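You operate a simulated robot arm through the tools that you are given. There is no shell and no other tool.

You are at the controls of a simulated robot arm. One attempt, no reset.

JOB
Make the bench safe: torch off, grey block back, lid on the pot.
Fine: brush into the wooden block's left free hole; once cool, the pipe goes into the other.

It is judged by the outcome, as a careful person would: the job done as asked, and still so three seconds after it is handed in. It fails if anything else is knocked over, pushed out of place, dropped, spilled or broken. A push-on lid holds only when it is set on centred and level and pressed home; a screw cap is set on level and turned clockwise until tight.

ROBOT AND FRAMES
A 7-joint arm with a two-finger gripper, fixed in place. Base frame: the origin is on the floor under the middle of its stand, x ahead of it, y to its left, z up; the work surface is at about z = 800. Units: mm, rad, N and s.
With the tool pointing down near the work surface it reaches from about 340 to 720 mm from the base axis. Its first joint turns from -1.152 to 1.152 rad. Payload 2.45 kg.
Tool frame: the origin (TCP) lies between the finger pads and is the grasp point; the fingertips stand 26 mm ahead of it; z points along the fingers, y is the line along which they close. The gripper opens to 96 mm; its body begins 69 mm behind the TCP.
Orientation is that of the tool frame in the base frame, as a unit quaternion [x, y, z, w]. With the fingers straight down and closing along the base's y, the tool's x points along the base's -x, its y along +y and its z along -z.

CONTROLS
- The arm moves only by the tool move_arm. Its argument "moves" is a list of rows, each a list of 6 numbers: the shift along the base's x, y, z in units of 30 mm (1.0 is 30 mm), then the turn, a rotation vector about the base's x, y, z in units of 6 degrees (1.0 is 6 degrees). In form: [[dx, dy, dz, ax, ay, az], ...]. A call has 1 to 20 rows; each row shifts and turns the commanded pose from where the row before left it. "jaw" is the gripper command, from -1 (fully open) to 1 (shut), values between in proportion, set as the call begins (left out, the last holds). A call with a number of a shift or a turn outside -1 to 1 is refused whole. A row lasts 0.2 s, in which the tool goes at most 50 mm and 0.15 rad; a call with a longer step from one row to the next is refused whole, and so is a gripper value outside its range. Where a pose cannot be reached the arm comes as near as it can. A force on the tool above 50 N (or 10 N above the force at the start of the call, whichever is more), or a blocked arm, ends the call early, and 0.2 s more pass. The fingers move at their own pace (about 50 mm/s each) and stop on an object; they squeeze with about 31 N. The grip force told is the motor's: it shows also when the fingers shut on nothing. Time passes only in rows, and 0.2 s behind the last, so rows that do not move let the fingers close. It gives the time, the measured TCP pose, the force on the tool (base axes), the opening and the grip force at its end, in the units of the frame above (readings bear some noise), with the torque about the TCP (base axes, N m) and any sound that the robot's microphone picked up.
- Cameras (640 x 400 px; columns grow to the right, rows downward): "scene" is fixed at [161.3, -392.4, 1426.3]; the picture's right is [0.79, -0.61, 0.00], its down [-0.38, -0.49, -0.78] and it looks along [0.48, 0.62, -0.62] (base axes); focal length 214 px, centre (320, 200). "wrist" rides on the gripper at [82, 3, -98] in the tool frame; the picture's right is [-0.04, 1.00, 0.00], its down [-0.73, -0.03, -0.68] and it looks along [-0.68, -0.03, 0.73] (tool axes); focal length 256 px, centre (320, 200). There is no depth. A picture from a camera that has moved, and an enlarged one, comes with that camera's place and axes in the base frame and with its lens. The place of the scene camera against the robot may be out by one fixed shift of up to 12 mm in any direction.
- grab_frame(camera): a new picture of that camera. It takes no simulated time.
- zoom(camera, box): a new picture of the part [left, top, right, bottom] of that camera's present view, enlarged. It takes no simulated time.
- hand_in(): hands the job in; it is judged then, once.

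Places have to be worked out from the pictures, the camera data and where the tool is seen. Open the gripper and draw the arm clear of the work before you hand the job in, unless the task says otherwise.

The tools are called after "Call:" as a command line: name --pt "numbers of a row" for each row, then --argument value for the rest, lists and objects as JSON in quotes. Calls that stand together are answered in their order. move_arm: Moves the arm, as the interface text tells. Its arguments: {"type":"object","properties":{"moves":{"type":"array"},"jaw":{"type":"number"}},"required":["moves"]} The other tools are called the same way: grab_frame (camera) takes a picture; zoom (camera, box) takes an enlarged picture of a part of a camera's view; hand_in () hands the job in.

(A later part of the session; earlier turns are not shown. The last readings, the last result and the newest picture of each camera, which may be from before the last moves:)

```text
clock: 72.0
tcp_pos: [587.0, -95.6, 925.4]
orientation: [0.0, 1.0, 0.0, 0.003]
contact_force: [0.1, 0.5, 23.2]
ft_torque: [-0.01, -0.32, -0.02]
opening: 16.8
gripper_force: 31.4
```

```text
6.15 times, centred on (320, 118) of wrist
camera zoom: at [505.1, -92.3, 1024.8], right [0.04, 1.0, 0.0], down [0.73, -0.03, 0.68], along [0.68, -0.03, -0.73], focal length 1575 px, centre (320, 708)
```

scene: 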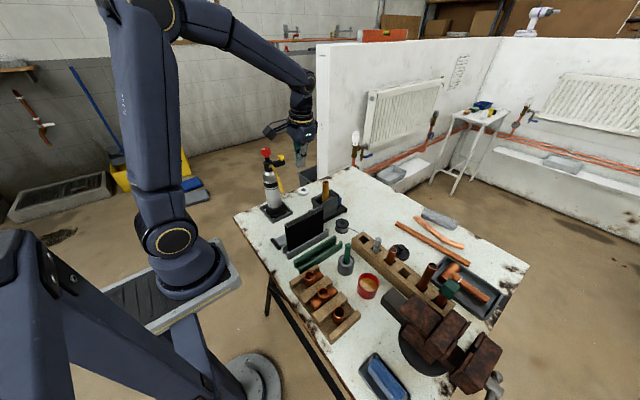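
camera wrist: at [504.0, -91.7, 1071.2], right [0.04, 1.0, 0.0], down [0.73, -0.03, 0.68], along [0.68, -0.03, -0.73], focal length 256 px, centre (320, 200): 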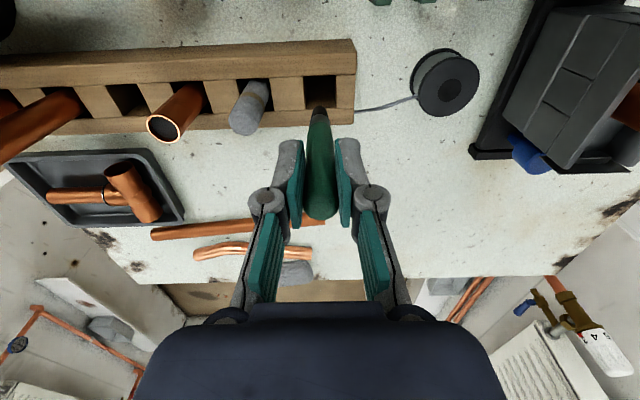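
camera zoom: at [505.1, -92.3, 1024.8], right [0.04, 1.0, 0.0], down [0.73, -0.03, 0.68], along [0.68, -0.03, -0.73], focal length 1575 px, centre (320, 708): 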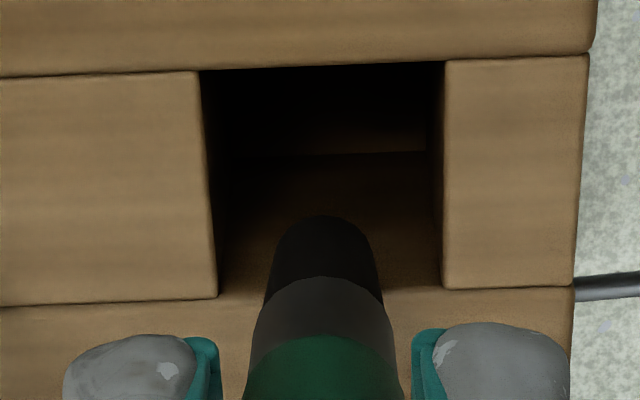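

The tip caught the far rail. The block top is nearer z≈861 than 850, which puts the hole centre at about (581.5, −95). I'll raise a little and shift −5.6 mm in x, then recheck.

Call:
move_arm --pt "0 0 0.2 0 0 0" --pt "0 0 0.3 0 0 0" --pt "-0.187 0 0 0 0 0" --pt "0 0 0 0 0 0" --pt "0 0 0 0 0 0"

Call:
zoom --camera "wrist" --box '[275, 55, 365, 145]'

Call:
zoom --camera "scene" --box '[355, 222, 395, 252]'

```text
clock: 73.2
tcp_pos: [580.4, -96.5, 940.4]
orientation: [-0.001, 1.0, 0.0, 0.002]
contact_force: [-0.3, 0.5, 0.0]
ft_torque: [0.0, -0.01, 0.02]
opening: 17.1
gripper_force: 31.1
```

```text
4.44 times, centred on (320, 100) of wrist
camera zoom: at [499.6, -92.5, 1039.1], right [0.04, 1.0, 0.0], down [0.73, -0.03, 0.68], along [0.68, -0.03, -0.73], focal length 1138 px, centre (320, 644)
```

zoom: 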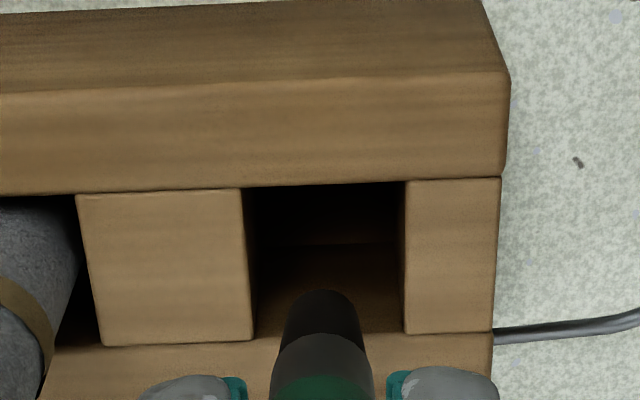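

```text
13.33 times, centred on (375, 237) of scene
camera zoom: at [161.3, -392.4, 1426.3], right [0.79, -0.61, 0.0], down [-0.38, -0.49, -0.78], along [0.48, 0.62, -0.62], focal length 2860 px, centre (-413, -293)
```

zoom: 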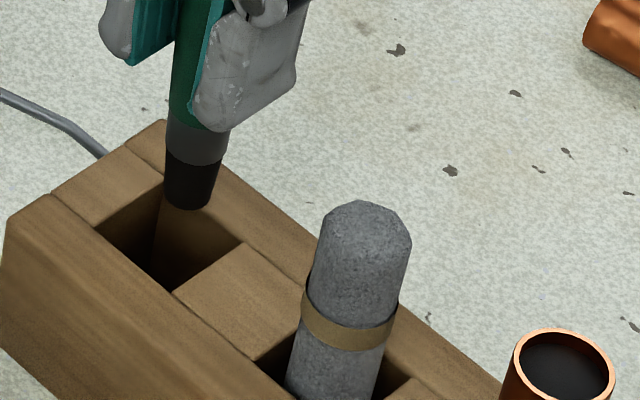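

The tip is now within 2–3 mm of the hole centre. I'll nudge by (−1.5, +0.9) mm and lower slowly, watching the force.

Call:
move_arm --pt "-0.05 0.03 -0.1 0 0 0" --pt "0 0 -0.2 0 0 0" --pt "0 0 -0.2 0 0 0" --pt "0 0 -0.2 0 0 0" --pt "0 0 0 0 0 0"

Call:
zoom --camera "scene" --box '[355, 222, 395, 252]'

Call:
zoom --camera "wrist" --box '[275, 65, 365, 155]'

```text
clock: 74.4
tcp_pos: [580.3, -94.8, 920.7]
orientation: [0.0, 1.0, 0.0, 0.002]
contact_force: [0.5, 0.6, 0.0]
ft_torque: [0.0, -0.01, 0.01]
opening: 16.8
gripper_force: 30.5
```

```text
13.33 times, centred on (375, 237) of scene
camera zoom: at [161.3, -392.4, 1426.3], right [0.79, -0.61, 0.0], down [-0.38, -0.49, -0.78], along [0.48, 0.62, -0.62], focal length 2860 px, centre (-413, -293)
```

zoom: 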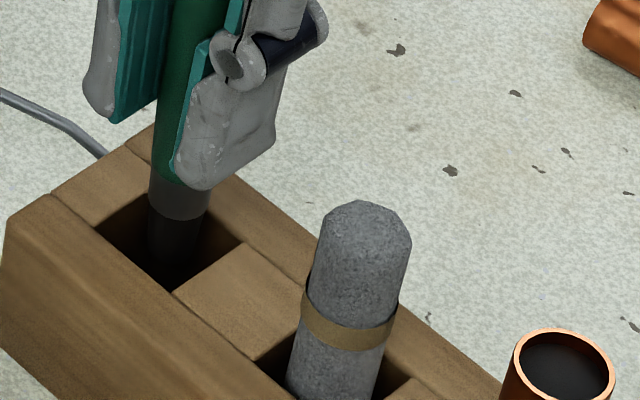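

```text
4.44 times, centred on (320, 110) of wrist
camera zoom: at [498.5, -91.1, 1018.2], right [0.04, 1.0, 0.0], down [0.73, -0.03, 0.68], along [0.68, -0.03, -0.73], focal length 1138 px, centre (320, 600)
```

zoom: 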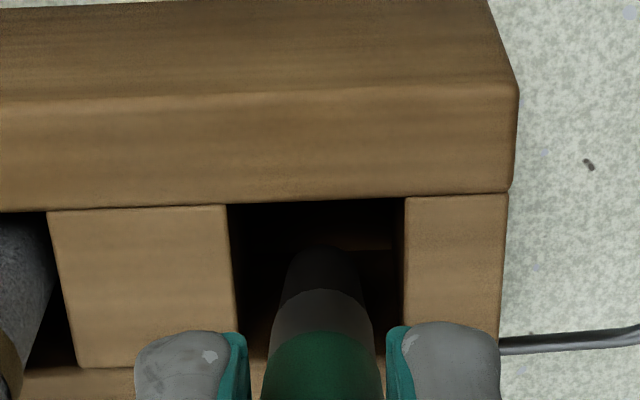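

The brush is in the hole with no contact force. I'll continue lowering until it nears the floor, keeping the fingertips above the block top.

Call:
move_arm --pt "0 0 -0.2 0 0 0" --pt "0 0 -0.2 0 0 0" --pt "0 0 -0.15 0 0 0" --pt "0 0 -0.1 0 0 0" --pt "0 0 0 0 0 0"

Call:
zoom --camera "scene" --box '[345, 205, 405, 255]'

Call:
zoom --camera "wrist" --box '[260, 65, 380, 215]'

```text
clock: 75.6
tcp_pos: [578.7, -94.4, 900.8]
orientation: [0.0, 1.0, 0.001, 0.002]
contact_force: [-0.3, 0.3, -0.3]
ft_torque: [0.01, -0.01, 0.0]
opening: 16.8
gripper_force: 30.5
```

```text
8.00 times, centred on (375, 230) of scene
camera zoom: at [161.3, -392.4, 1426.3], right [0.79, -0.61, 0.0], down [-0.38, -0.49, -0.78], along [0.48, 0.62, -0.62], focal length 1716 px, centre (-120, -40)
```

zoom: 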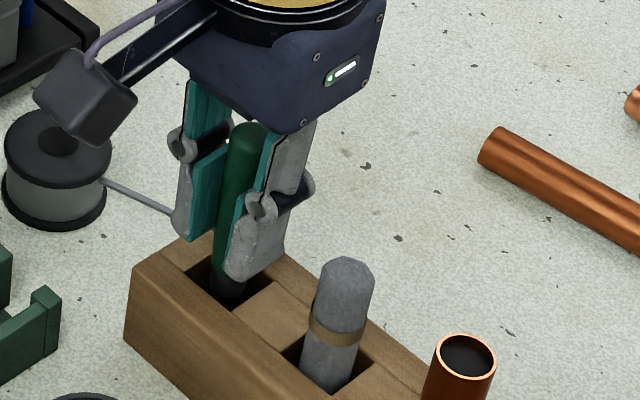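

```text
2.67 times, centred on (320, 140) of wrist
camera zoom: at [497.5, -90.9, 999.3], right [0.04, 1.0, 0.0], down [0.73, -0.03, 0.68], along [0.68, -0.03, -0.73], focal length 683 px, centre (320, 360)
```

zoom: 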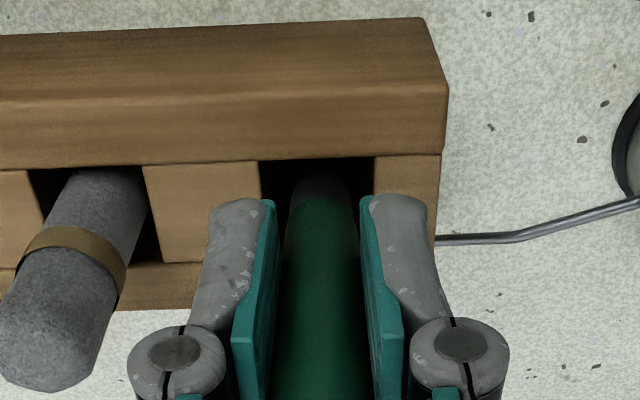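

It's still free, with the tips at about z≈875. I'll go down slowly another 8 mm, looking for the hole floor.

Call:
move_arm --pt "0 0 -0.07 0 0 0" --pt "0 0 -0.07 0 0 0" --pt "0 0 -0.07 0 0 0" --pt "0 0 -0.06 0 0 0" --pt "0 0 0 0 0 0"

Call:
zoom --camera "scene" --box '[345, 205, 405, 255]'

```text
clock: 76.8
tcp_pos: [578.0, -94.3, 892.4]
orientation: [0.0, 1.0, 0.0, 0.002]
contact_force: [0.5, -0.4, -0.2]
ft_torque: [-0.02, -0.03, -0.04]
opening: 16.8
gripper_force: 31.0
```

```text
8.00 times, centred on (375, 230) of scene
camera zoom: at [161.3, -392.4, 1426.3], right [0.79, -0.61, 0.0], down [-0.38, -0.49, -0.78], along [0.48, 0.62, -0.62], focal length 1716 px, centre (-120, -40)
```

zoom: 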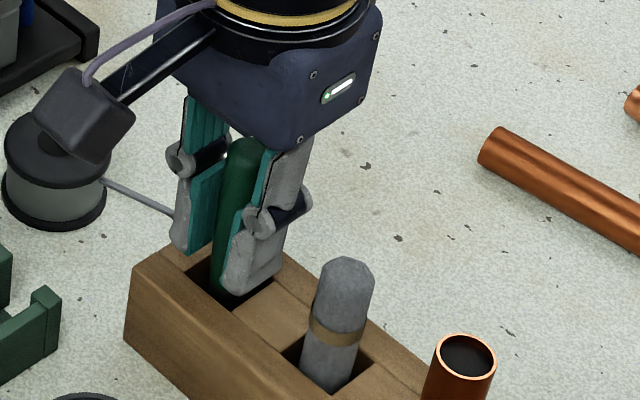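

There's no floor contact yet and the fingertips are just above the block. I'll open the jaw slightly so the brush settles straight down between the pads.

Call:
move_arm --pt "0 0 0 0 0 0" --pt "0 0 0 0 0 0" --pt "0 0 0 0 0 0" --jaw 0.6

Call:
zoom --camera "scene" --box '[345, 205, 405, 255]'

Call:
zoom --camera "wrist" --box '[260, 65, 380, 215]'

```text
clock: 77.6
tcp_pos: [578.2, -95.6, 892.5]
orientation: [0.0, 1.0, 0.001, 0.002]
contact_force: [-0.7, 0.6, -0.4]
ft_torque: [0.01, 0.01, -0.01]
opening: 19.2
gripper_force: 0.0
```

```text
8.00 times, centred on (375, 230) of scene
camera zoom: at [161.3, -392.4, 1426.3], right [0.79, -0.61, 0.0], down [-0.38, -0.49, -0.78], along [0.48, 0.62, -0.62], focal length 1716 px, centre (-120, -40)
```

zoom: 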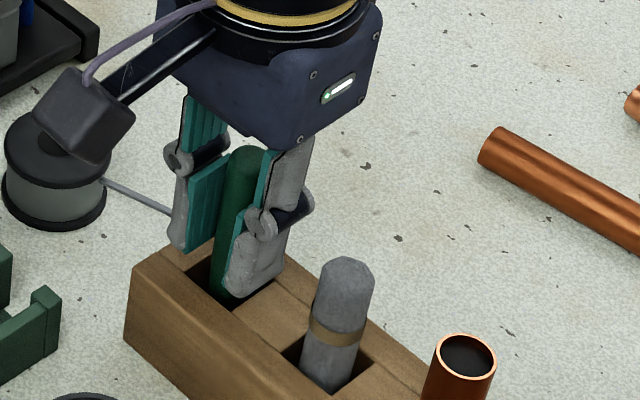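

```text
2.67 times, centred on (320, 140) of wrist
camera zoom: at [497.1, -91.4, 991.3], right [0.04, 1.0, 0.0], down [0.73, -0.03, 0.68], along [0.68, -0.03, -0.73], focal length 683 px, centre (320, 360)
```

zoom: 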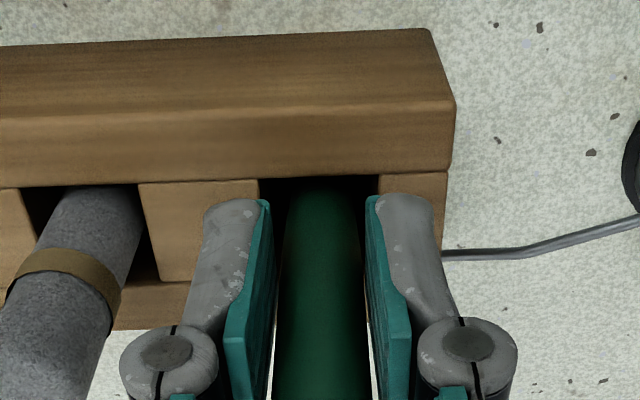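

The brush has settled a few millimetres onto the floor. I'll open a bit more, staying clear of the grey stick, and rise straight up.

Call:
move_arm --pt "0 0 0 0 0 0" --pt "0 0 0 0 0 0" --pt "0 0 0.2 0 0 0" --pt "0 0 0.4 0 0 0" --pt "0 0 0.6 0 0 0" --pt "0 0 1 0 0 0" --pt "0 0 1 0 0 0" --pt "0 0 1 0 0 0" --pt "0 0 1 0 0 0" --pt "0 0 1 0 0 0" --pt "0 0 0 0 0 0" --jaw 0.35

Call:
grab_frame --camera "wrist"

Call:
zoom --camera "scene" --box '[330, 200, 430, 290]'

Call:
zoom --camera "scene" --box '[290, 170, 340, 230]'

```text
clock: 80.0
tcp_pos: [577.5, -96.2, 1079.1]
orientation: [0.0, 1.0, 0.0, 0.001]
contact_force: [0.6, -0.2, 0.0]
ft_torque: [0.03, 0.03, 0.0]
opening: 31.2
gripper_force: 0.0
```

```text
taken
camera wrist: at [495.9, -93.1, 1178.6], right [0.04, 1.0, 0.0], down [0.73, -0.03, 0.68], along [0.68, -0.03, -0.73], focal length 256 px, centre (320, 200)
```

wrist: 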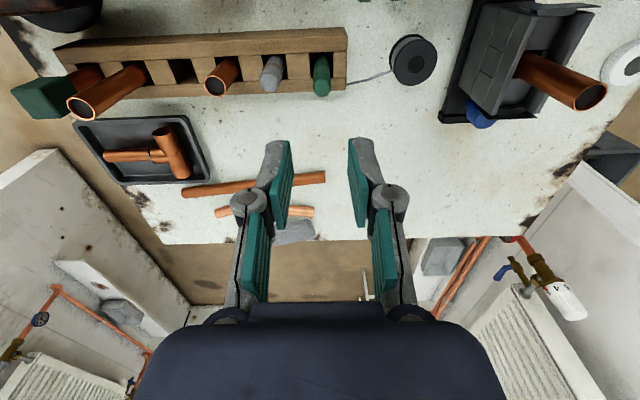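

```text
4.44 times, centred on (380, 245) of scene
camera zoom: at [161.3, -392.4, 1426.3], right [0.79, -0.61, 0.0], down [-0.38, -0.49, -0.78], along [0.48, 0.62, -0.62], focal length 953 px, centre (53, 0)
```

zoom: 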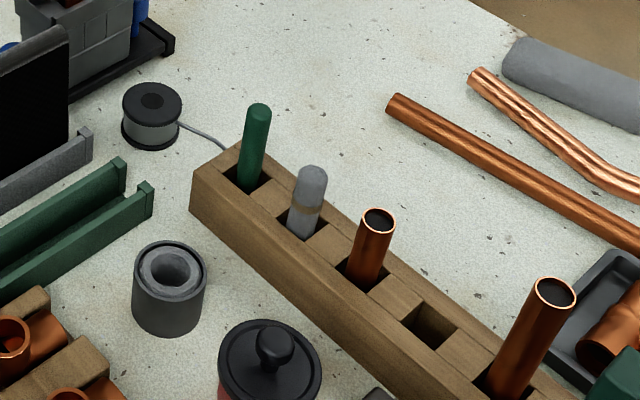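

```text
6.67 times, centred on (315, 200) of scene
camera zoom: at [161.3, -392.4, 1426.3], right [0.79, -0.61, 0.0], down [-0.38, -0.49, -0.78], along [0.48, 0.62, -0.62], focal length 1430 px, centre (353, 200)
```

zoom: 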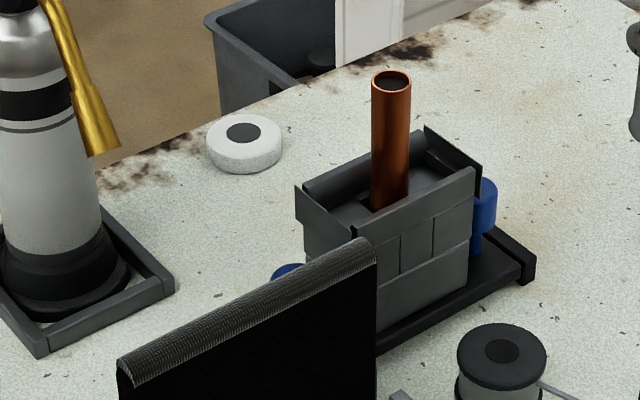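

The brush stands in the left free hole. The pipe looks copper-coloured now, so I'll compare it closely with a known cold pipe to judge whether it's really cool.

Call:
zoom --camera "scene" --box '[310, 175, 340, 205]'

Call:
zoom --camera "scene" --box '[380, 240, 410, 270]'

Call:
zoom --camera "wrist" --box '[500, 30, 620, 120]'

Call:
zoom --camera "wrist" --box '[40, 30, 360, 130]'

```text
13.33 times, centred on (325, 190) of scene
camera zoom: at [161.3, -392.4, 1426.3], right [0.79, -0.61, 0.0], down [-0.38, -0.49, -0.78], along [0.48, 0.62, -0.62], focal length 2860 px, centre (253, 333)
```

zoom: 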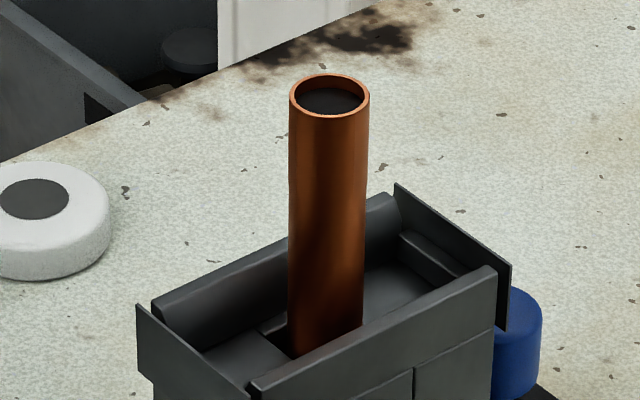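

```text
13.33 times, centred on (395, 255) of scene
camera zoom: at [161.3, -392.4, 1426.3], right [0.79, -0.61, 0.0], down [-0.38, -0.49, -0.78], along [0.48, 0.62, -0.62], focal length 2860 px, centre (-680, -533)
```

zoom: 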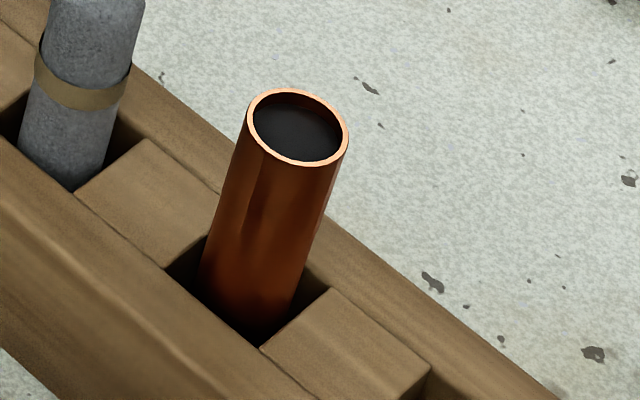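

```text
4.44 times, centred on (560, 75) of wrist
camera zoom: at [495.9, -93.1, 1178.6], right [0.04, 1.0, 0.0], down [0.73, -0.03, 0.68], along [0.68, -0.03, -0.73], focal length 1138 px, centre (-747, 756)
```

zoom: 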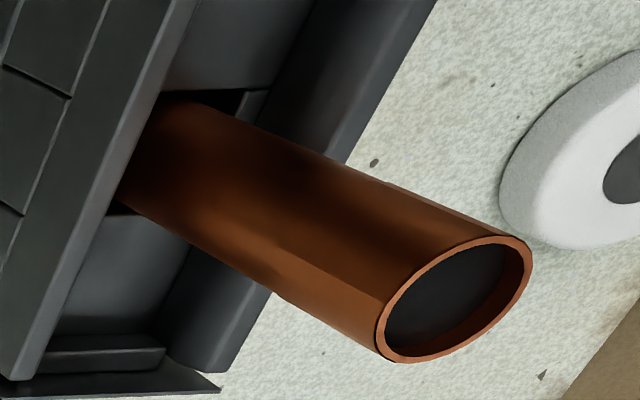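

```text
2.00 times, centred on (200, 80) of wrist
camera zoom: at [495.9, -93.1, 1178.6], right [0.04, 1.0, 0.0], down [0.73, -0.03, 0.68], along [0.68, -0.03, -0.73], focal length 512 px, centre (560, 440)
```

zoom: 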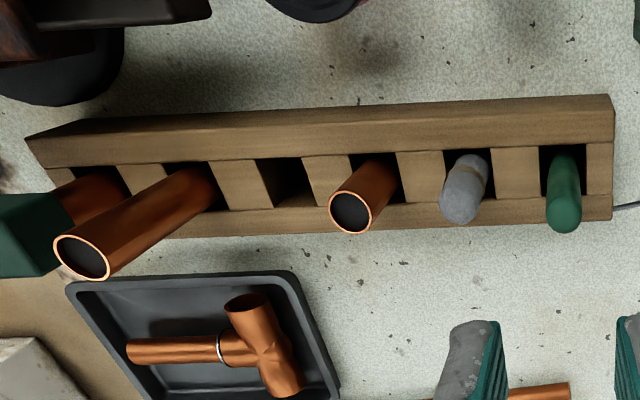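

The pipe's rim is still duller than the cold pipes' bright rims, so I'll keep waiting. Meanwhile I'll move above the pipe at a safe height, leave the gripper open and refine its position.

Call:
move_arm --pt "0 0.8 0.5 0 0 0" --pt "0 0.9 0.5 0 0 0" --pt "-0.1 0.9 0.3 0 0 0" --pt "-0.1 0.9 0 0 0 0" --pt "-0.1 0.9 0 0 0 0" --pt "-0.1 0.9 0 0 0 0" --pt "0 0.9 0 0 0 0" --pt "0 0.55 0 0 0 0" --pt "0 0 0 0 0 0" --pt "0 0 0 0 0 0" --jaw -0.1

Call:
grab_frame --camera "wrist"

Call:
zoom --camera "wrist" --box '[260, 60, 380, 180]'

Call:
zoom --camera "scene" --box '[310, 175, 340, 205]'

```text
clock: 82.2
tcp_pos: [567.3, 106.5, 1117.5]
orientation: [0.0, 1.0, 0.0, 0.001]
contact_force: [0.3, -0.4, -1.0]
ft_torque: [0.02, 0.0, 0.0]
opening: 52.8
gripper_force: 0.1
```

```text
taken
camera wrist: at [485.4, 110.6, 1216.6], right [0.04, 1.0, 0.0], down [0.73, -0.03, 0.68], along [0.68, -0.03, -0.73], focal length 256 px, centre (320, 200)
```

wrist: 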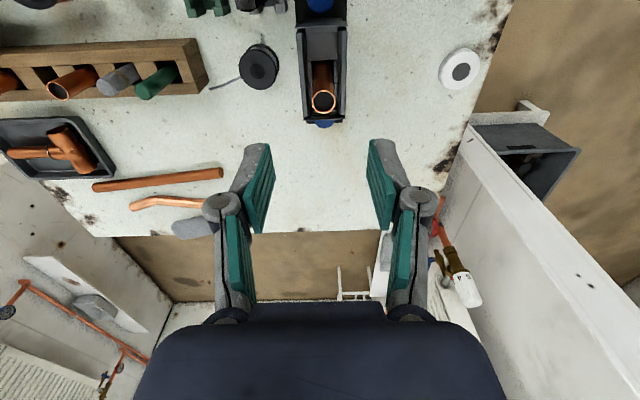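

```text
3.33 times, centred on (320, 120) of wrist
camera zoom: at [485.4, 110.6, 1216.6], right [0.04, 1.0, 0.0], down [0.73, -0.03, 0.68], along [0.68, -0.03, -0.73], focal length 853 px, centre (320, 467)
```

zoom: 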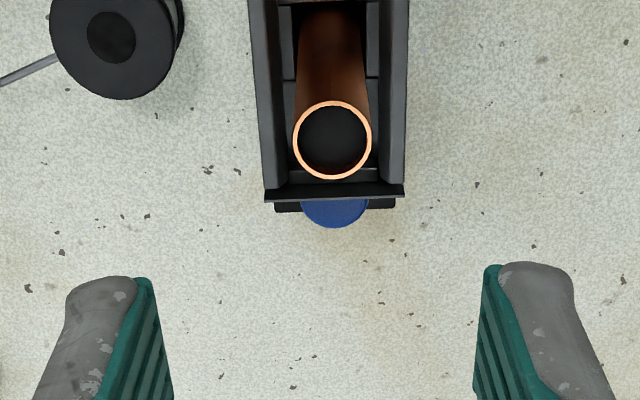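

```text
13.33 times, centred on (325, 190) of scene
camera zoom: at [161.3, -392.4, 1426.3], right [0.79, -0.61, 0.0], down [-0.38, -0.49, -0.78], along [0.48, 0.62, -0.62], focal length 2860 px, centre (253, 333)
```

zoom: 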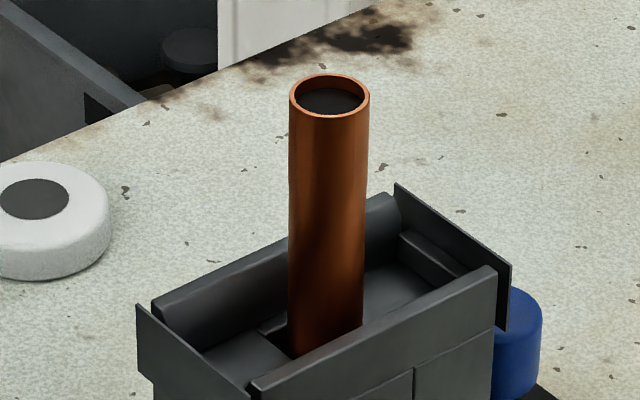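

The pipe top is at about (579, 110, z≈985), 22 mm across. I'll wait here without moving, with the gripper well above the pipe, to let it cool further.

Call:
move_arm --pt "0 0 0 0 0 0" --pt "0 0 0 0 0 0" --pt "0 0 0 0 0 0" --pt "0 0 0 0 0 0" --pt "0 0 0 0 0 0" --pt "0 0 0 0 0 0" --pt "0 0 0 0 0 0" --pt "0 0 0 0 0 0" --pt "0 0 0 0 0 0" --pt "0 0 0 0 0 0" --pt "0 0 0 0 0 0" --pt "0 0 0 0 0 0" --pt "0 0 0 0 0 0" --pt "0 0 0 0 0 0" --pt "0 0 0 0 0 0" --pt "0 0 0 0 0 0" --pt "0 0 0 0 0 0" --pt "0 0 0 0 0 0" --pt "0 0 0 0 0 0" --pt "0 0 0 0 0 0"

Call:
move_arm --pt "0 0 0 0 0 0" --pt "0 0 0 0 0 0" --pt "0 0 0 0 0 0" --pt "0 0 0 0 0 0" --pt "0 0 0 0 0 0" --pt "0 0 0 0 0 0" --pt "0 0 0 0 0 0" --pt "0 0 0 0 0 0" --pt "0 0 0 0 0 0" --pt "0 0 0 0 0 0" --pt "0 0 0 0 0 0" --pt "0 0 0 0 0 0" --pt "0 0 0 0 0 0" --pt "0 0 0 0 0 0" --pt "0 0 0 0 0 0" --pt "0 0 0 0 0 0" --pt "0 0 0 0 0 0" --pt "0 0 0 0 0 0" --pt "0 0 0 0 0 0" --pt "0 0 0 0 0 0"

Call:
move_arm --pt "0 0 0 0 0 0" --pt "0 0 0 0 0 0" --pt "0 0 0 0 0 0" --pt "0 0 0 0 0 0" --pt "0 0 0 0 0 0" --pt "0 0 0 0 0 0" --pt "0 0 0 0 0 0" --pt "0 0 0 0 0 0" --pt "0 0 0 0 0 0" --pt "0 0 0 0 0 0" --pt "0 0 0 0 0 0" --pt "0 0 0 0 0 0" --pt "0 0 0 0 0 0" --pt "0 0 0 0 0 0" --pt "0 0 0 0 0 0" --pt "0 0 0 0 0 0" --pt "0 0 0 0 0 0" --pt "0 0 0 0 0 0" --pt "0 0 0 0 0 0" --pt "0 0 0 0 0 0"

Call:
move_arm --pt "0 0 0 0 0 0" --pt "0 0 0 0 0 0" --pt "0 0 0 0 0 0" --pt "0 0 0 0 0 0" --pt "0 0 0 0 0 0" --pt "0 0 0 0 0 0" --pt "0 0 0 0 0 0" --pt "0 0 0 0 0 0" --pt "0 0 0 0 0 0" --pt "0 0 0 0 0 0" --pt "0 0 0 0 0 0" --pt "0 0 0 0 0 0" --pt "0 0 0 0 0 0" --pt "0 0 0 0 0 0" --pt "0 0 0 0 0 0" --pt "0 0 0 0 0 0" --pt "0 0 0 0 0 0" --pt "0 0 0 0 0 0" --pt "0 0 0 0 0 0" --pt "0 0 0 0 0 0"

Call:
move_arm --pt "0 0 0 0 0 0" --pt "0 0 0 0 0 0" --pt "0 0 0 0 0 0" --pt "0 0 0 0 0 0" --pt "0 0 0 0 0 0" --pt "0 0 0 0 0 0" --pt "0 0 0 0 0 0" --pt "0 0 0 0 0 0" --pt "0 0 0 0 0 0" --pt "0 0 0 0 0 0" --pt "0 0 0 0 0 0" --pt "0 0 0 0 0 0" --pt "0 0 0 0 0 0" --pt "0 0 0 0 0 0" --pt "0 0 0 0 0 0" --pt "0 0 0 0 0 0" --pt "0 0 0 0 0 0" --pt "0 0 0 0 0 0" --pt "0 0 0 0 0 0" --pt "0 0 0 0 0 0"

Call:
zoom --camera "scene" --box '[310, 175, 340, 205]'

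Call:
zoom --camera "wrist" --box '[260, 60, 380, 180]'

```text
clock: 86.4
tcp_pos: [566.3, 106.5, 1117.8]
orientation: [0.0, 1.0, 0.0, 0.001]
contact_force: [0.0, -0.2, 0.3]
ft_torque: [0.03, 0.02, 0.03]
opening: 52.8
gripper_force: 0.0
```

```text
clock: 90.6
tcp_pos: [567.1, 106.5, 1116.7]
orientation: [0.0, 1.0, 0.001, 0.003]
contact_force: [0.2, 0.4, 1.4]
ft_torque: [0.02, -0.02, -0.01]
opening: 52.7
gripper_force: 0.0
```

```text
clock: 94.8
tcp_pos: [567.1, 107.4, 1116.6]
orientation: [0.001, 1.0, -0.001, 0.002]
contact_force: [0.3, -0.9, 0.2]
ft_torque: [0.0, 0.03, 0.01]
opening: 52.7
gripper_force: 0.1
```

```text
clock: 99.0
tcp_pos: [566.4, 106.5, 1118.2]
orientation: [0.0, 1.0, -0.001, 0.002]
contact_force: [0.4, 0.3, 0.6]
ft_torque: [0.0, -0.04, -0.05]
opening: 52.7
gripper_force: 0.0
```

```text
clock: 103.2
tcp_pos: [567.4, 106.4, 1117.5]
orientation: [-0.001, 1.0, 0.0, 0.003]
contact_force: [0.5, 0.4, 0.2]
ft_torque: [0.01, -0.03, -0.02]
opening: 52.6
gripper_force: 0.1
```

```text
13.33 times, centred on (325, 190) of scene
camera zoom: at [161.3, -392.4, 1426.3], right [0.79, -0.61, 0.0], down [-0.38, -0.49, -0.78], along [0.48, 0.62, -0.62], focal length 2860 px, centre (253, 333)
```

zoom: 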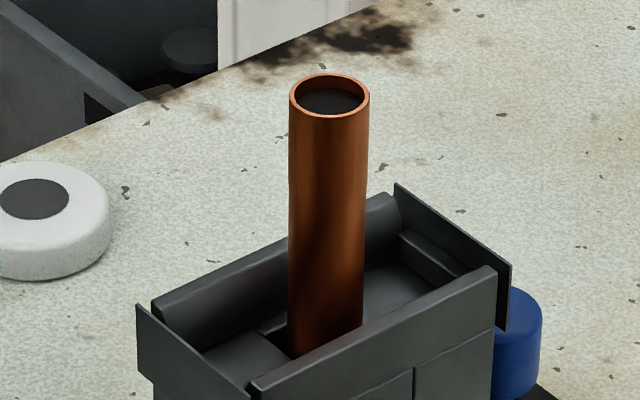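

```text
3.33 times, centred on (320, 120) of wrist
camera zoom: at [485.4, 110.4, 1216.6], right [0.04, 1.0, 0.0], down [0.73, -0.03, 0.68], along [0.68, -0.03, -0.73], focal length 853 px, centre (320, 467)
```

zoom: 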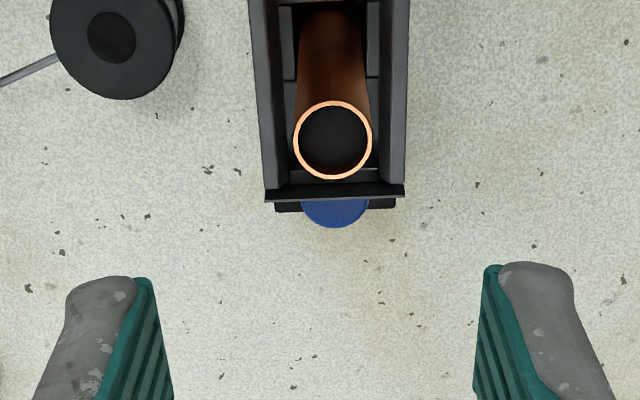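

The colour hasn't changed from 82 s to 103 s, so it's plain copper, but colour alone doesn't prove it's safe to touch. I'll wait about another 34 s for margin.

Call:
move_arm --pt "0 0 0 0 0 0" --pt "0 0 0 0 0 0" --pt "0 0 0 0 0 0" --pt "0 0 0 0 0 0" --pt "0 0 0 0 0 0" --pt "0 0 0 0 0 0" --pt "0 0 0 0 0 0" --pt "0 0 0 0 0 0" --pt "0 0 0 0 0 0" --pt "0 0 0 0 0 0" --pt "0 0 0 0 0 0" --pt "0 0 0 0 0 0" --pt "0 0 0 0 0 0" --pt "0 0 0 0 0 0" --pt "0 0 0 0 0 0" --pt "0 0 0 0 0 0" --pt "0 0 0 0 0 0" --pt "0 0 0 0 0 0" --pt "0 0 0 0 0 0" --pt "0 0 0 0 0 0"

Call:
move_arm --pt "0 0 0 0 0 0" --pt "0 0 0 0 0 0" --pt "0 0 0 0 0 0" --pt "0 0 0 0 0 0" --pt "0 0 0 0 0 0" --pt "0 0 0 0 0 0" --pt "0 0 0 0 0 0" --pt "0 0 0 0 0 0" --pt "0 0 0 0 0 0" --pt "0 0 0 0 0 0" --pt "0 0 0 0 0 0" --pt "0 0 0 0 0 0" --pt "0 0 0 0 0 0" --pt "0 0 0 0 0 0" --pt "0 0 0 0 0 0" --pt "0 0 0 0 0 0" --pt "0 0 0 0 0 0" --pt "0 0 0 0 0 0" --pt "0 0 0 0 0 0" --pt "0 0 0 0 0 0"

Call:
move_arm --pt "0 0 0 0 0 0" --pt "0 0 0 0 0 0" --pt "0 0 0 0 0 0" --pt "0 0 0 0 0 0" --pt "0 0 0 0 0 0" --pt "0 0 0 0 0 0" --pt "0 0 0 0 0 0" --pt "0 0 0 0 0 0" --pt "0 0 0 0 0 0" --pt "0 0 0 0 0 0" --pt "0 0 0 0 0 0" --pt "0 0 0 0 0 0" --pt "0 0 0 0 0 0" --pt "0 0 0 0 0 0" --pt "0 0 0 0 0 0" --pt "0 0 0 0 0 0" --pt "0 0 0 0 0 0" --pt "0 0 0 0 0 0" --pt "0 0 0 0 0 0" --pt "0 0 0 0 0 0"

Call:
move_arm --pt "0 0 0 0 0 0" --pt "0 0 0 0 0 0" --pt "0 0 0 0 0 0" --pt "0 0 0 0 0 0" --pt "0 0 0 0 0 0" --pt "0 0 0 0 0 0" --pt "0 0 0 0 0 0" --pt "0 0 0 0 0 0" --pt "0 0 0 0 0 0" --pt "0 0 0 0 0 0" --pt "0 0 0 0 0 0" --pt "0 0 0 0 0 0" --pt "0 0 0 0 0 0" --pt "0 0 0 0 0 0" --pt "0 0 0 0 0 0" --pt "0 0 0 0 0 0" --pt "0 0 0 0 0 0" --pt "0 0 0 0 0 0" --pt "0 0 0 0 0 0" --pt "0 0 0 0 0 0"

Call:
move_arm --pt "0 0 0 0 0 0" --pt "0 0 0 0 0 0" --pt "0 0 0 0 0 0" --pt "0 0 0 0 0 0" --pt "0 0 0 0 0 0" --pt "0 0 0 0 0 0" --pt "0 0 0 0 0 0" --pt "0 0 0 0 0 0" --pt "0 0 0 0 0 0" --pt "0 0 0 0 0 0" --pt "0 0 0 0 0 0" --pt "0 0 0 0 0 0" --pt "0 0 0 0 0 0" --pt "0 0 0 0 0 0" --pt "0 0 0 0 0 0" --pt "0 0 0 0 0 0" --pt "0 0 0 0 0 0" --pt "0 0 0 0 0 0" --pt "0 0 0 0 0 0" --pt "0 0 0 0 0 0"

Call:
move_arm --pt "0 0 0 0 0 0" --pt "0 0 0 0 0 0" --pt "0 0 0 0 0 0" --pt "0 0 0 0 0 0" --pt "0 0 0 0 0 0" --pt "0 0 0 0 0 0" --pt "0 0 0 0 0 0" --pt "0 0 0 0 0 0" --pt "0 0 0 0 0 0" --pt "0 0 0 0 0 0" --pt "0 0 0 0 0 0" --pt "0 0 0 0 0 0" --pt "0 0 0 0 0 0" --pt "0 0 0 0 0 0" --pt "0 0 0 0 0 0" --pt "0 0 0 0 0 0" --pt "0 0 0 0 0 0" --pt "0 0 0 0 0 0" --pt "0 0 0 0 0 0" --pt "0 0 0 0 0 0"

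Call:
move_arm --pt "0 0 0 0 0 0" --pt "0 0 0 0 0 0" --pt "0 0 0 0 0 0" --pt "0 0 0 0 0 0" --pt "0 0 0 0 0 0" --pt "0 0 0 0 0 0" --pt "0 0 0 0 0 0" --pt "0 0 0 0 0 0" --pt "0 0 0 0 0 0" --pt "0 0 0 0 0 0" --pt "0 0 0 0 0 0" --pt "0 0 0 0 0 0" --pt "0 0 0 0 0 0" --pt "0 0 0 0 0 0" --pt "0 0 0 0 0 0" --pt "0 0 0 0 0 0" --pt "0 0 0 0 0 0" --pt "0 0 0 0 0 0" --pt "0 0 0 0 0 0" --pt "0 0 0 0 0 0"

Call:
move_arm --pt "0 0 0 0 0 0" --pt "0 0 0 0 0 0" --pt "0 0 0 0 0 0" --pt "0 0 0 0 0 0" --pt "0 0 0 0 0 0" --pt "0 0 0 0 0 0" --pt "0 0 0 0 0 0" --pt "0 0 0 0 0 0" --pt "0 0 0 0 0 0" --pt "0 0 0 0 0 0" --pt "0 0 0 0 0 0" --pt "0 0 0 0 0 0" --pt "0 0 0 0 0 0" --pt "0 0 0 0 0 0" --pt "0 0 0 0 0 0" --pt "0 0 0 0 0 0" --pt "0 0 0 0 0 0" --pt "0 0 0 0 0 0" --pt "0 0 0 0 0 0" --pt "0 0 0 0 0 0"

Call:
zoom --camera "scene" --box '[310, 175, 340, 205]'

Call:
grab_frame --camera "scene"

```text
clock: 107.4
tcp_pos: [567.6, 106.7, 1117.5]
orientation: [0.0, 1.0, 0.0, 0.001]
contact_force: [0.6, 0.0, -0.2]
ft_torque: [-0.01, -0.01, -0.01]
opening: 52.9
gripper_force: 0.1
```

```text
clock: 111.6
tcp_pos: [566.7, 106.7, 1118.1]
orientation: [0.0, 1.0, 0.0, 0.002]
contact_force: [0.2, -0.5, 0.2]
ft_torque: [0.02, -0.04, 0.01]
opening: 52.7
gripper_force: 0.0
```

```text
clock: 115.8
tcp_pos: [567.3, 105.8, 1116.4]
orientation: [0.0, 1.0, -0.001, 0.002]
contact_force: [0.0, -0.2, -0.3]
ft_torque: [0.03, 0.0, -0.02]
opening: 52.7
gripper_force: 0.1
```

```text
clock: 120.0
tcp_pos: [567.7, 106.8, 1117.1]
orientation: [0.001, 1.0, -0.001, 0.002]
contact_force: [0.5, -0.1, -0.4]
ft_torque: [0.0, 0.0, 0.01]
opening: 52.9
gripper_force: 0.0
```

```text
clock: 124.2
tcp_pos: [566.0, 107.8, 1116.3]
orientation: [-0.001, 1.0, 0.0, 0.002]
contact_force: [0.3, -0.3, 0.7]
ft_torque: [0.06, -0.01, -0.02]
opening: 52.6
gripper_force: 0.0
```

```text
clock: 128.4
tcp_pos: [566.4, 106.9, 1117.6]
orientation: [0.001, 1.0, 0.001, 0.001]
contact_force: [-0.2, -0.7, -0.1]
ft_torque: [-0.01, -0.04, 0.02]
opening: 52.9
gripper_force: 0.1
```

```text
clock: 132.6
tcp_pos: [567.6, 105.7, 1117.3]
orientation: [0.0, 1.0, -0.001, 0.003]
contact_force: [0.0, -0.3, 0.3]
ft_torque: [-0.01, 0.0, -0.03]
opening: 53.0
gripper_force: 0.0
```

```text
clock: 136.8
tcp_pos: [566.0, 107.0, 1117.5]
orientation: [0.001, 1.0, 0.0, 0.001]
contact_force: [0.0, 0.3, -0.4]
ft_torque: [-0.02, 0.01, -0.01]
opening: 53.1
gripper_force: 0.0
```

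```text
13.33 times, centred on (325, 190) of scene
camera zoom: at [161.3, -392.4, 1426.3], right [0.79, -0.61, 0.0], down [-0.38, -0.49, -0.78], along [0.48, 0.62, -0.62], focal length 2860 px, centre (253, 333)
```

zoom: 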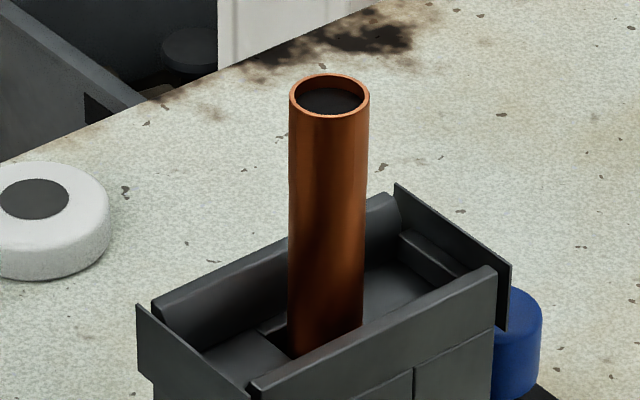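

```text
taken
```

scene: 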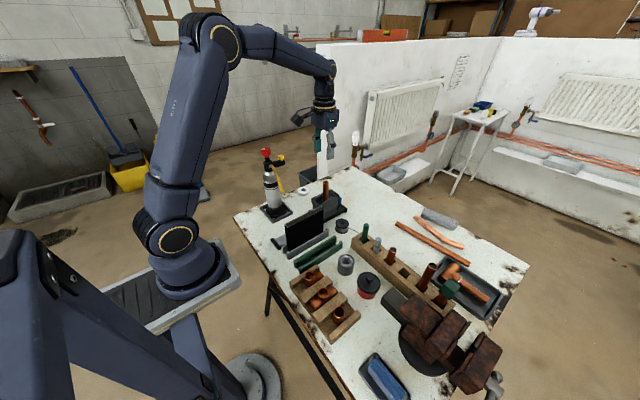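

The colour has been steady for over 50 s and the torch has been off for 125 s, so I judge the pipe cool. I'll move over it and stop with the tips just above its top to check alignment.

Call:
move_arm --pt "0.2 0.05 -0.5 0 0 0" --pt "0.2 0.04 -0.8 0 0 0" --pt "0 0 -0.8 0 0 0" --pt "0 0 -0.7 0 0 0" --pt "0 0 0 0 0 0" --pt "0 0 0 0 0 0"

Call:
zoom --camera "wrist" --box '[240, 60, 400, 220]'

Call:
zoom --camera "scene" --box '[290, 130, 370, 220]'

```text
clock: 138.2
tcp_pos: [579.5, 111.3, 1032.8]
orientation: [0.0, 1.0, -0.001, 0.002]
contact_force: [0.0, 0.6, -0.1]
ft_torque: [0.0, -0.01, 0.01]
opening: 52.6
gripper_force: 0.1
```

```text
2.50 times, centred on (320, 140) of wrist
camera zoom: at [497.1, 115.6, 1132.8], right [0.04, 1.0, 0.0], down [0.73, -0.03, 0.68], along [0.68, -0.03, -0.73], focal length 640 px, centre (320, 350)
```

zoom: 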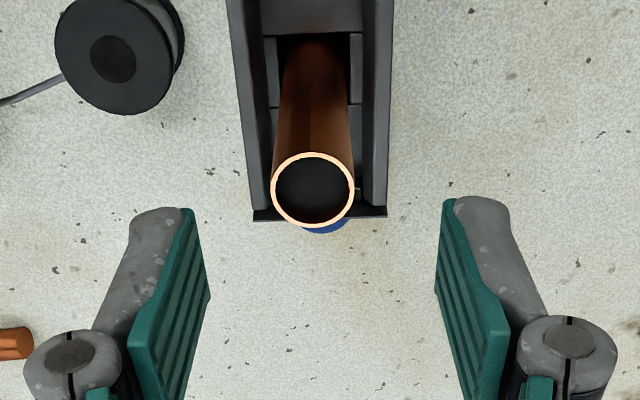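

```text
4.44 times, centred on (330, 175) of scene
camera zoom: at [161.3, -392.4, 1426.3], right [0.79, -0.61, 0.0], down [-0.38, -0.49, -0.78], along [0.48, 0.62, -0.62], focal length 953 px, centre (276, 311)
```

zoom: 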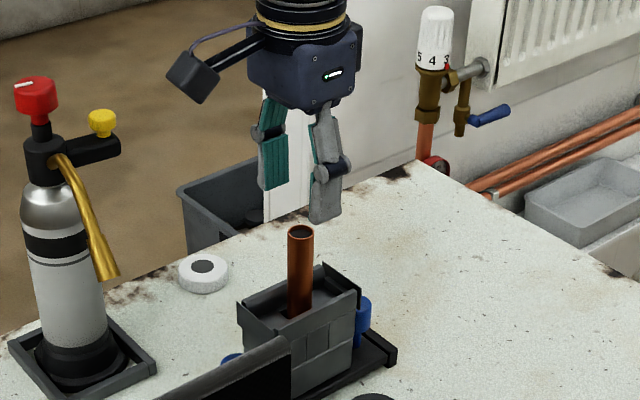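

The pipe rim is at (579.5, 110.3, z≈984). I'll correct y by −2.3 mm and lower to TCP z≈969, then close.

Call:
move_arm --pt "0.01 -0.077 -0.3 0 0 0" --pt "0 0 -0.5 0 0 0" --pt "0 0 -0.5 0 0 0" --pt "0 0 -0.5 0 0 0" --pt "0 0 -0.4 0 0 0" --pt "0 0 0 0 0 0"

Call:
zoom --camera "wrist" --box '[240, 60, 400, 220]'

Call:
zoom --camera "scene" --box '[290, 140, 370, 220]'

```text
clock: 139.6
tcp_pos: [579.2, 108.9, 965.5]
orientation: [0.0, 1.0, 0.0, 0.001]
contact_force: [-0.2, -0.1, 0.1]
ft_torque: [-0.01, 0.03, 0.0]
opening: 52.6
gripper_force: 0.0
```

```text
2.50 times, centred on (320, 140) of wrist
camera zoom: at [496.7, 112.5, 1065.1], right [0.04, 1.0, 0.0], down [0.73, -0.03, 0.68], along [0.68, -0.03, -0.73], focal length 640 px, centre (320, 350)
```

zoom: 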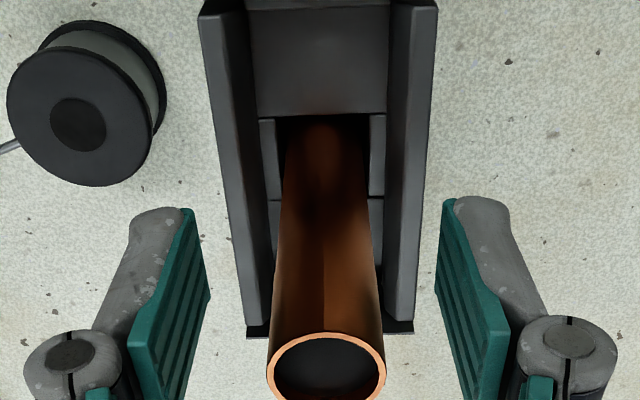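

```text
5.00 times, centred on (330, 180) of scene
camera zoom: at [161.3, -392.4, 1426.3], right [0.79, -0.61, 0.0], down [-0.38, -0.49, -0.78], along [0.48, 0.62, -0.62], focal length 1072 px, centre (270, 300)
```

zoom: 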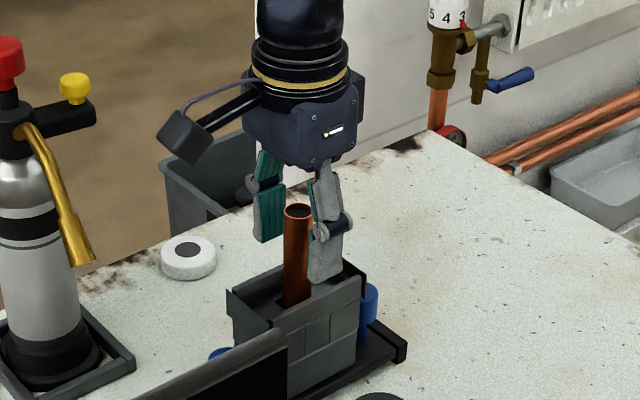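

The pipe is centred between the pads and the tips are clear of the hearth. I'll close on it.

Call:
move_arm --pt "0 0 0 0 0 0" --pt "0 0 0 0 0 0" --pt "0 0 0 0 0 0" --pt "0 0 0 0 0 0" --jaw 1

Call:
move_arm --pt "0 0 0.15 0 0 0" --pt "0 0 0.25 0 0 0" --pt "0 0 0.3 0 0 0" --pt "0 0 0.3 0 0 0"

Call:
zoom --camera "scene" --box '[290, 140, 370, 220]'

Call:
zoom --camera "wrist" --box '[240, 60, 400, 220]'

```text
clock: 140.6
tcp_pos: [579.4, 108.7, 966.3]
orientation: [0.0, 1.0, 0.0, 0.001]
contact_force: [0.2, -0.1, 0.9]
ft_torque: [0.0, 0.0, 0.0]
opening: 20.9
gripper_force: 31.0
```

```text
clock: 141.6
tcp_pos: [576.6, 108.4, 995.3]
orientation: [-0.001, 1.0, 0.001, 0.003]
contact_force: [0.0, 0.2, -0.9]
ft_torque: [-0.02, 0.0, 0.01]
opening: 20.7
gripper_force: 31.0
```

```text
5.00 times, centred on (330, 180) of scene
camera zoom: at [161.3, -392.4, 1426.3], right [0.79, -0.61, 0.0], down [-0.38, -0.49, -0.78], along [0.48, 0.62, -0.62], focal length 1072 px, centre (270, 300)
```

zoom: 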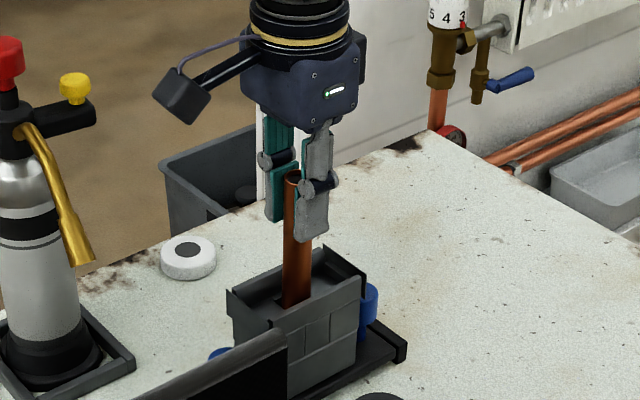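

```text
2.50 times, centred on (320, 140) of wrist
camera zoom: at [495.7, 112.2, 1095.2], right [0.04, 1.0, 0.0], down [0.73, -0.03, 0.68], along [0.68, -0.03, -0.73], focal length 640 px, centre (320, 350)
```

zoom: 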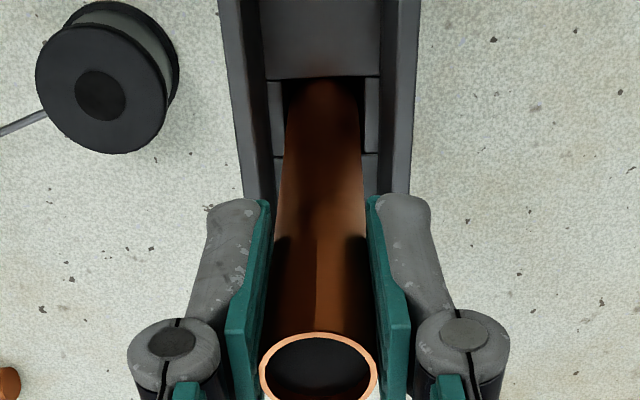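

The pipe slides out cleanly and the hearth stays put. I'll continue straight up until it's fully clear.

Call:
move_arm --pt "0 0 0.5 0 0 0" --pt "0 0 0.6 0 0 0" --pt "0 0 0.7 0 0 0" --pt "0 0 0.8 0 0 0" --pt "0 0 0.8 0 0 0" --pt "0 0 0.8 0 0 0" --pt "0 0 0.8 0 0 0" --pt "0 0 0 0 0 0" --pt "0 0 0 0 0 0"

Call:
grab_frame --camera "wrist"

Call:
zoom --camera "scene" --box '[270, 100, 390, 220]'

```text
clock: 143.6
tcp_pos: [578.0, 109.9, 1146.1]
orientation: [0.0, 1.0, 0.0, 0.001]
contact_force: [0.3, 0.3, -0.2]
ft_torque: [-0.01, -0.02, 0.02]
opening: 20.6
gripper_force: 30.4
```

```text
taken
camera wrist: at [496.5, 112.7, 1245.7], right [0.04, 1.0, 0.0], down [0.73, -0.03, 0.68], along [0.68, -0.03, -0.73], focal length 256 px, centre (320, 200)
```

wrist: 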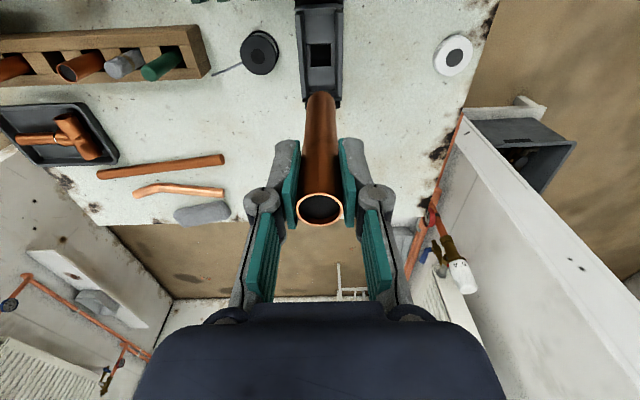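

```text
3.33 times, centred on (330, 160) of scene
camera zoom: at [161.3, -392.4, 1426.3], right [0.79, -0.61, 0.0], down [-0.38, -0.49, -0.78], along [0.48, 0.62, -0.62], focal length 715 px, centre (287, 333)
```

zoom: 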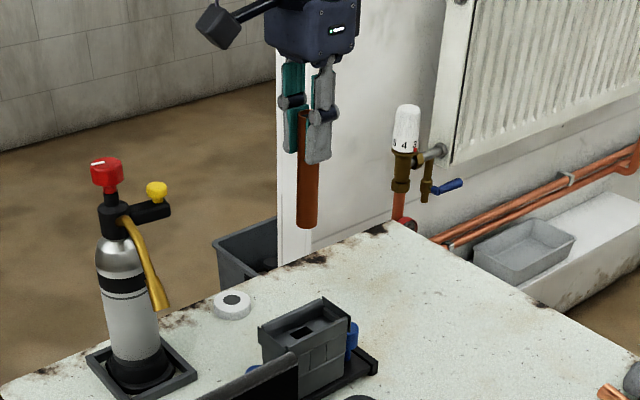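

The pipe is out, with its lower end about 100 mm below the TCP. The other free hole is near (581, −257), between two standing pipes. I'll yaw −90° so the fingers close along x, clear of those neighbours, and carry it over at height.

Call:
move_arm --pt "0 -0.9 0 0 0 -1" --pt "0 -0.94 0 0 0 -1" --pt "0 -0.94 0 0 0 -1" --pt "0 -0.94 0 0 0 -1" --pt "0 -0.94 0 0 0 -1" --pt "0 -0.94 0 0 0 -1" --pt "0 -0.94 0 0 0 -1" --pt "0 -0.94 0 0 0 -1" --pt "0 -0.94 0 0 0 -1" --pt "0 -0.94 0 0 0 -1" --pt "0.05 -0.94 0 0 0 -1" --pt "0.05 -0.94 0 0 0 -1" --pt "0 -0.94 0 0 0 -1" --pt "0 0 0 0 0 -1" --pt "0 0 0 0 0 -1" --pt "0 0 0 0 0 0" --pt "0 0 0 0 0 0"

Call:
grab_frame --camera "wrist"

Call:
zoom --camera "scene" --box '[350, 150, 490, 310]'

```text
clock: 147.2
tcp_pos: [582.3, -254.5, 1146.2]
orientation: [0.707, 0.707, -0.001, 0.002]
contact_force: [0.3, -0.2, -0.9]
ft_torque: [0.03, 0.01, 0.0]
opening: 21.0
gripper_force: 31.4
```

```text
taken
camera wrist: at [587.0, -173.5, 1245.9], right [1.0, -0.04, 0.0], down [-0.03, -0.73, 0.68], along [-0.03, -0.68, -0.73], focal length 256 px, centre (320, 200)
```

wrist: 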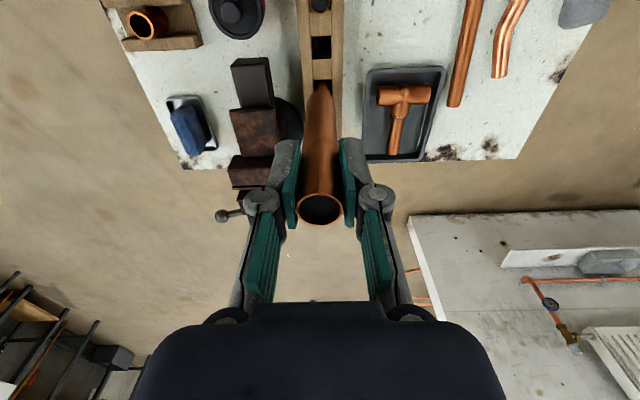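

```text
2.50 times, centred on (420, 230) of scene
camera zoom: at [161.3, -392.4, 1426.3], right [0.79, -0.61, 0.0], down [-0.38, -0.49, -0.78], along [0.48, 0.62, -0.62], focal length 536 px, centre (70, 125)
```

zoom: 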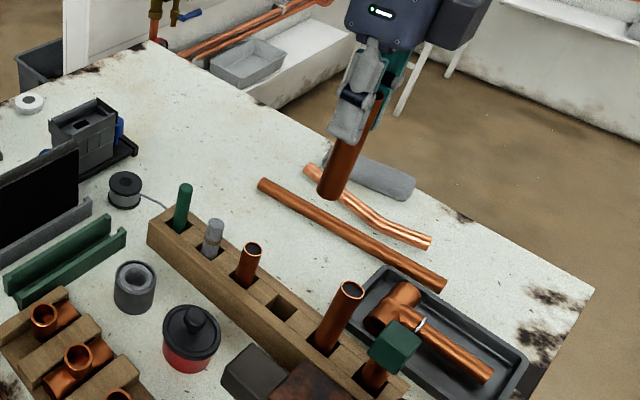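

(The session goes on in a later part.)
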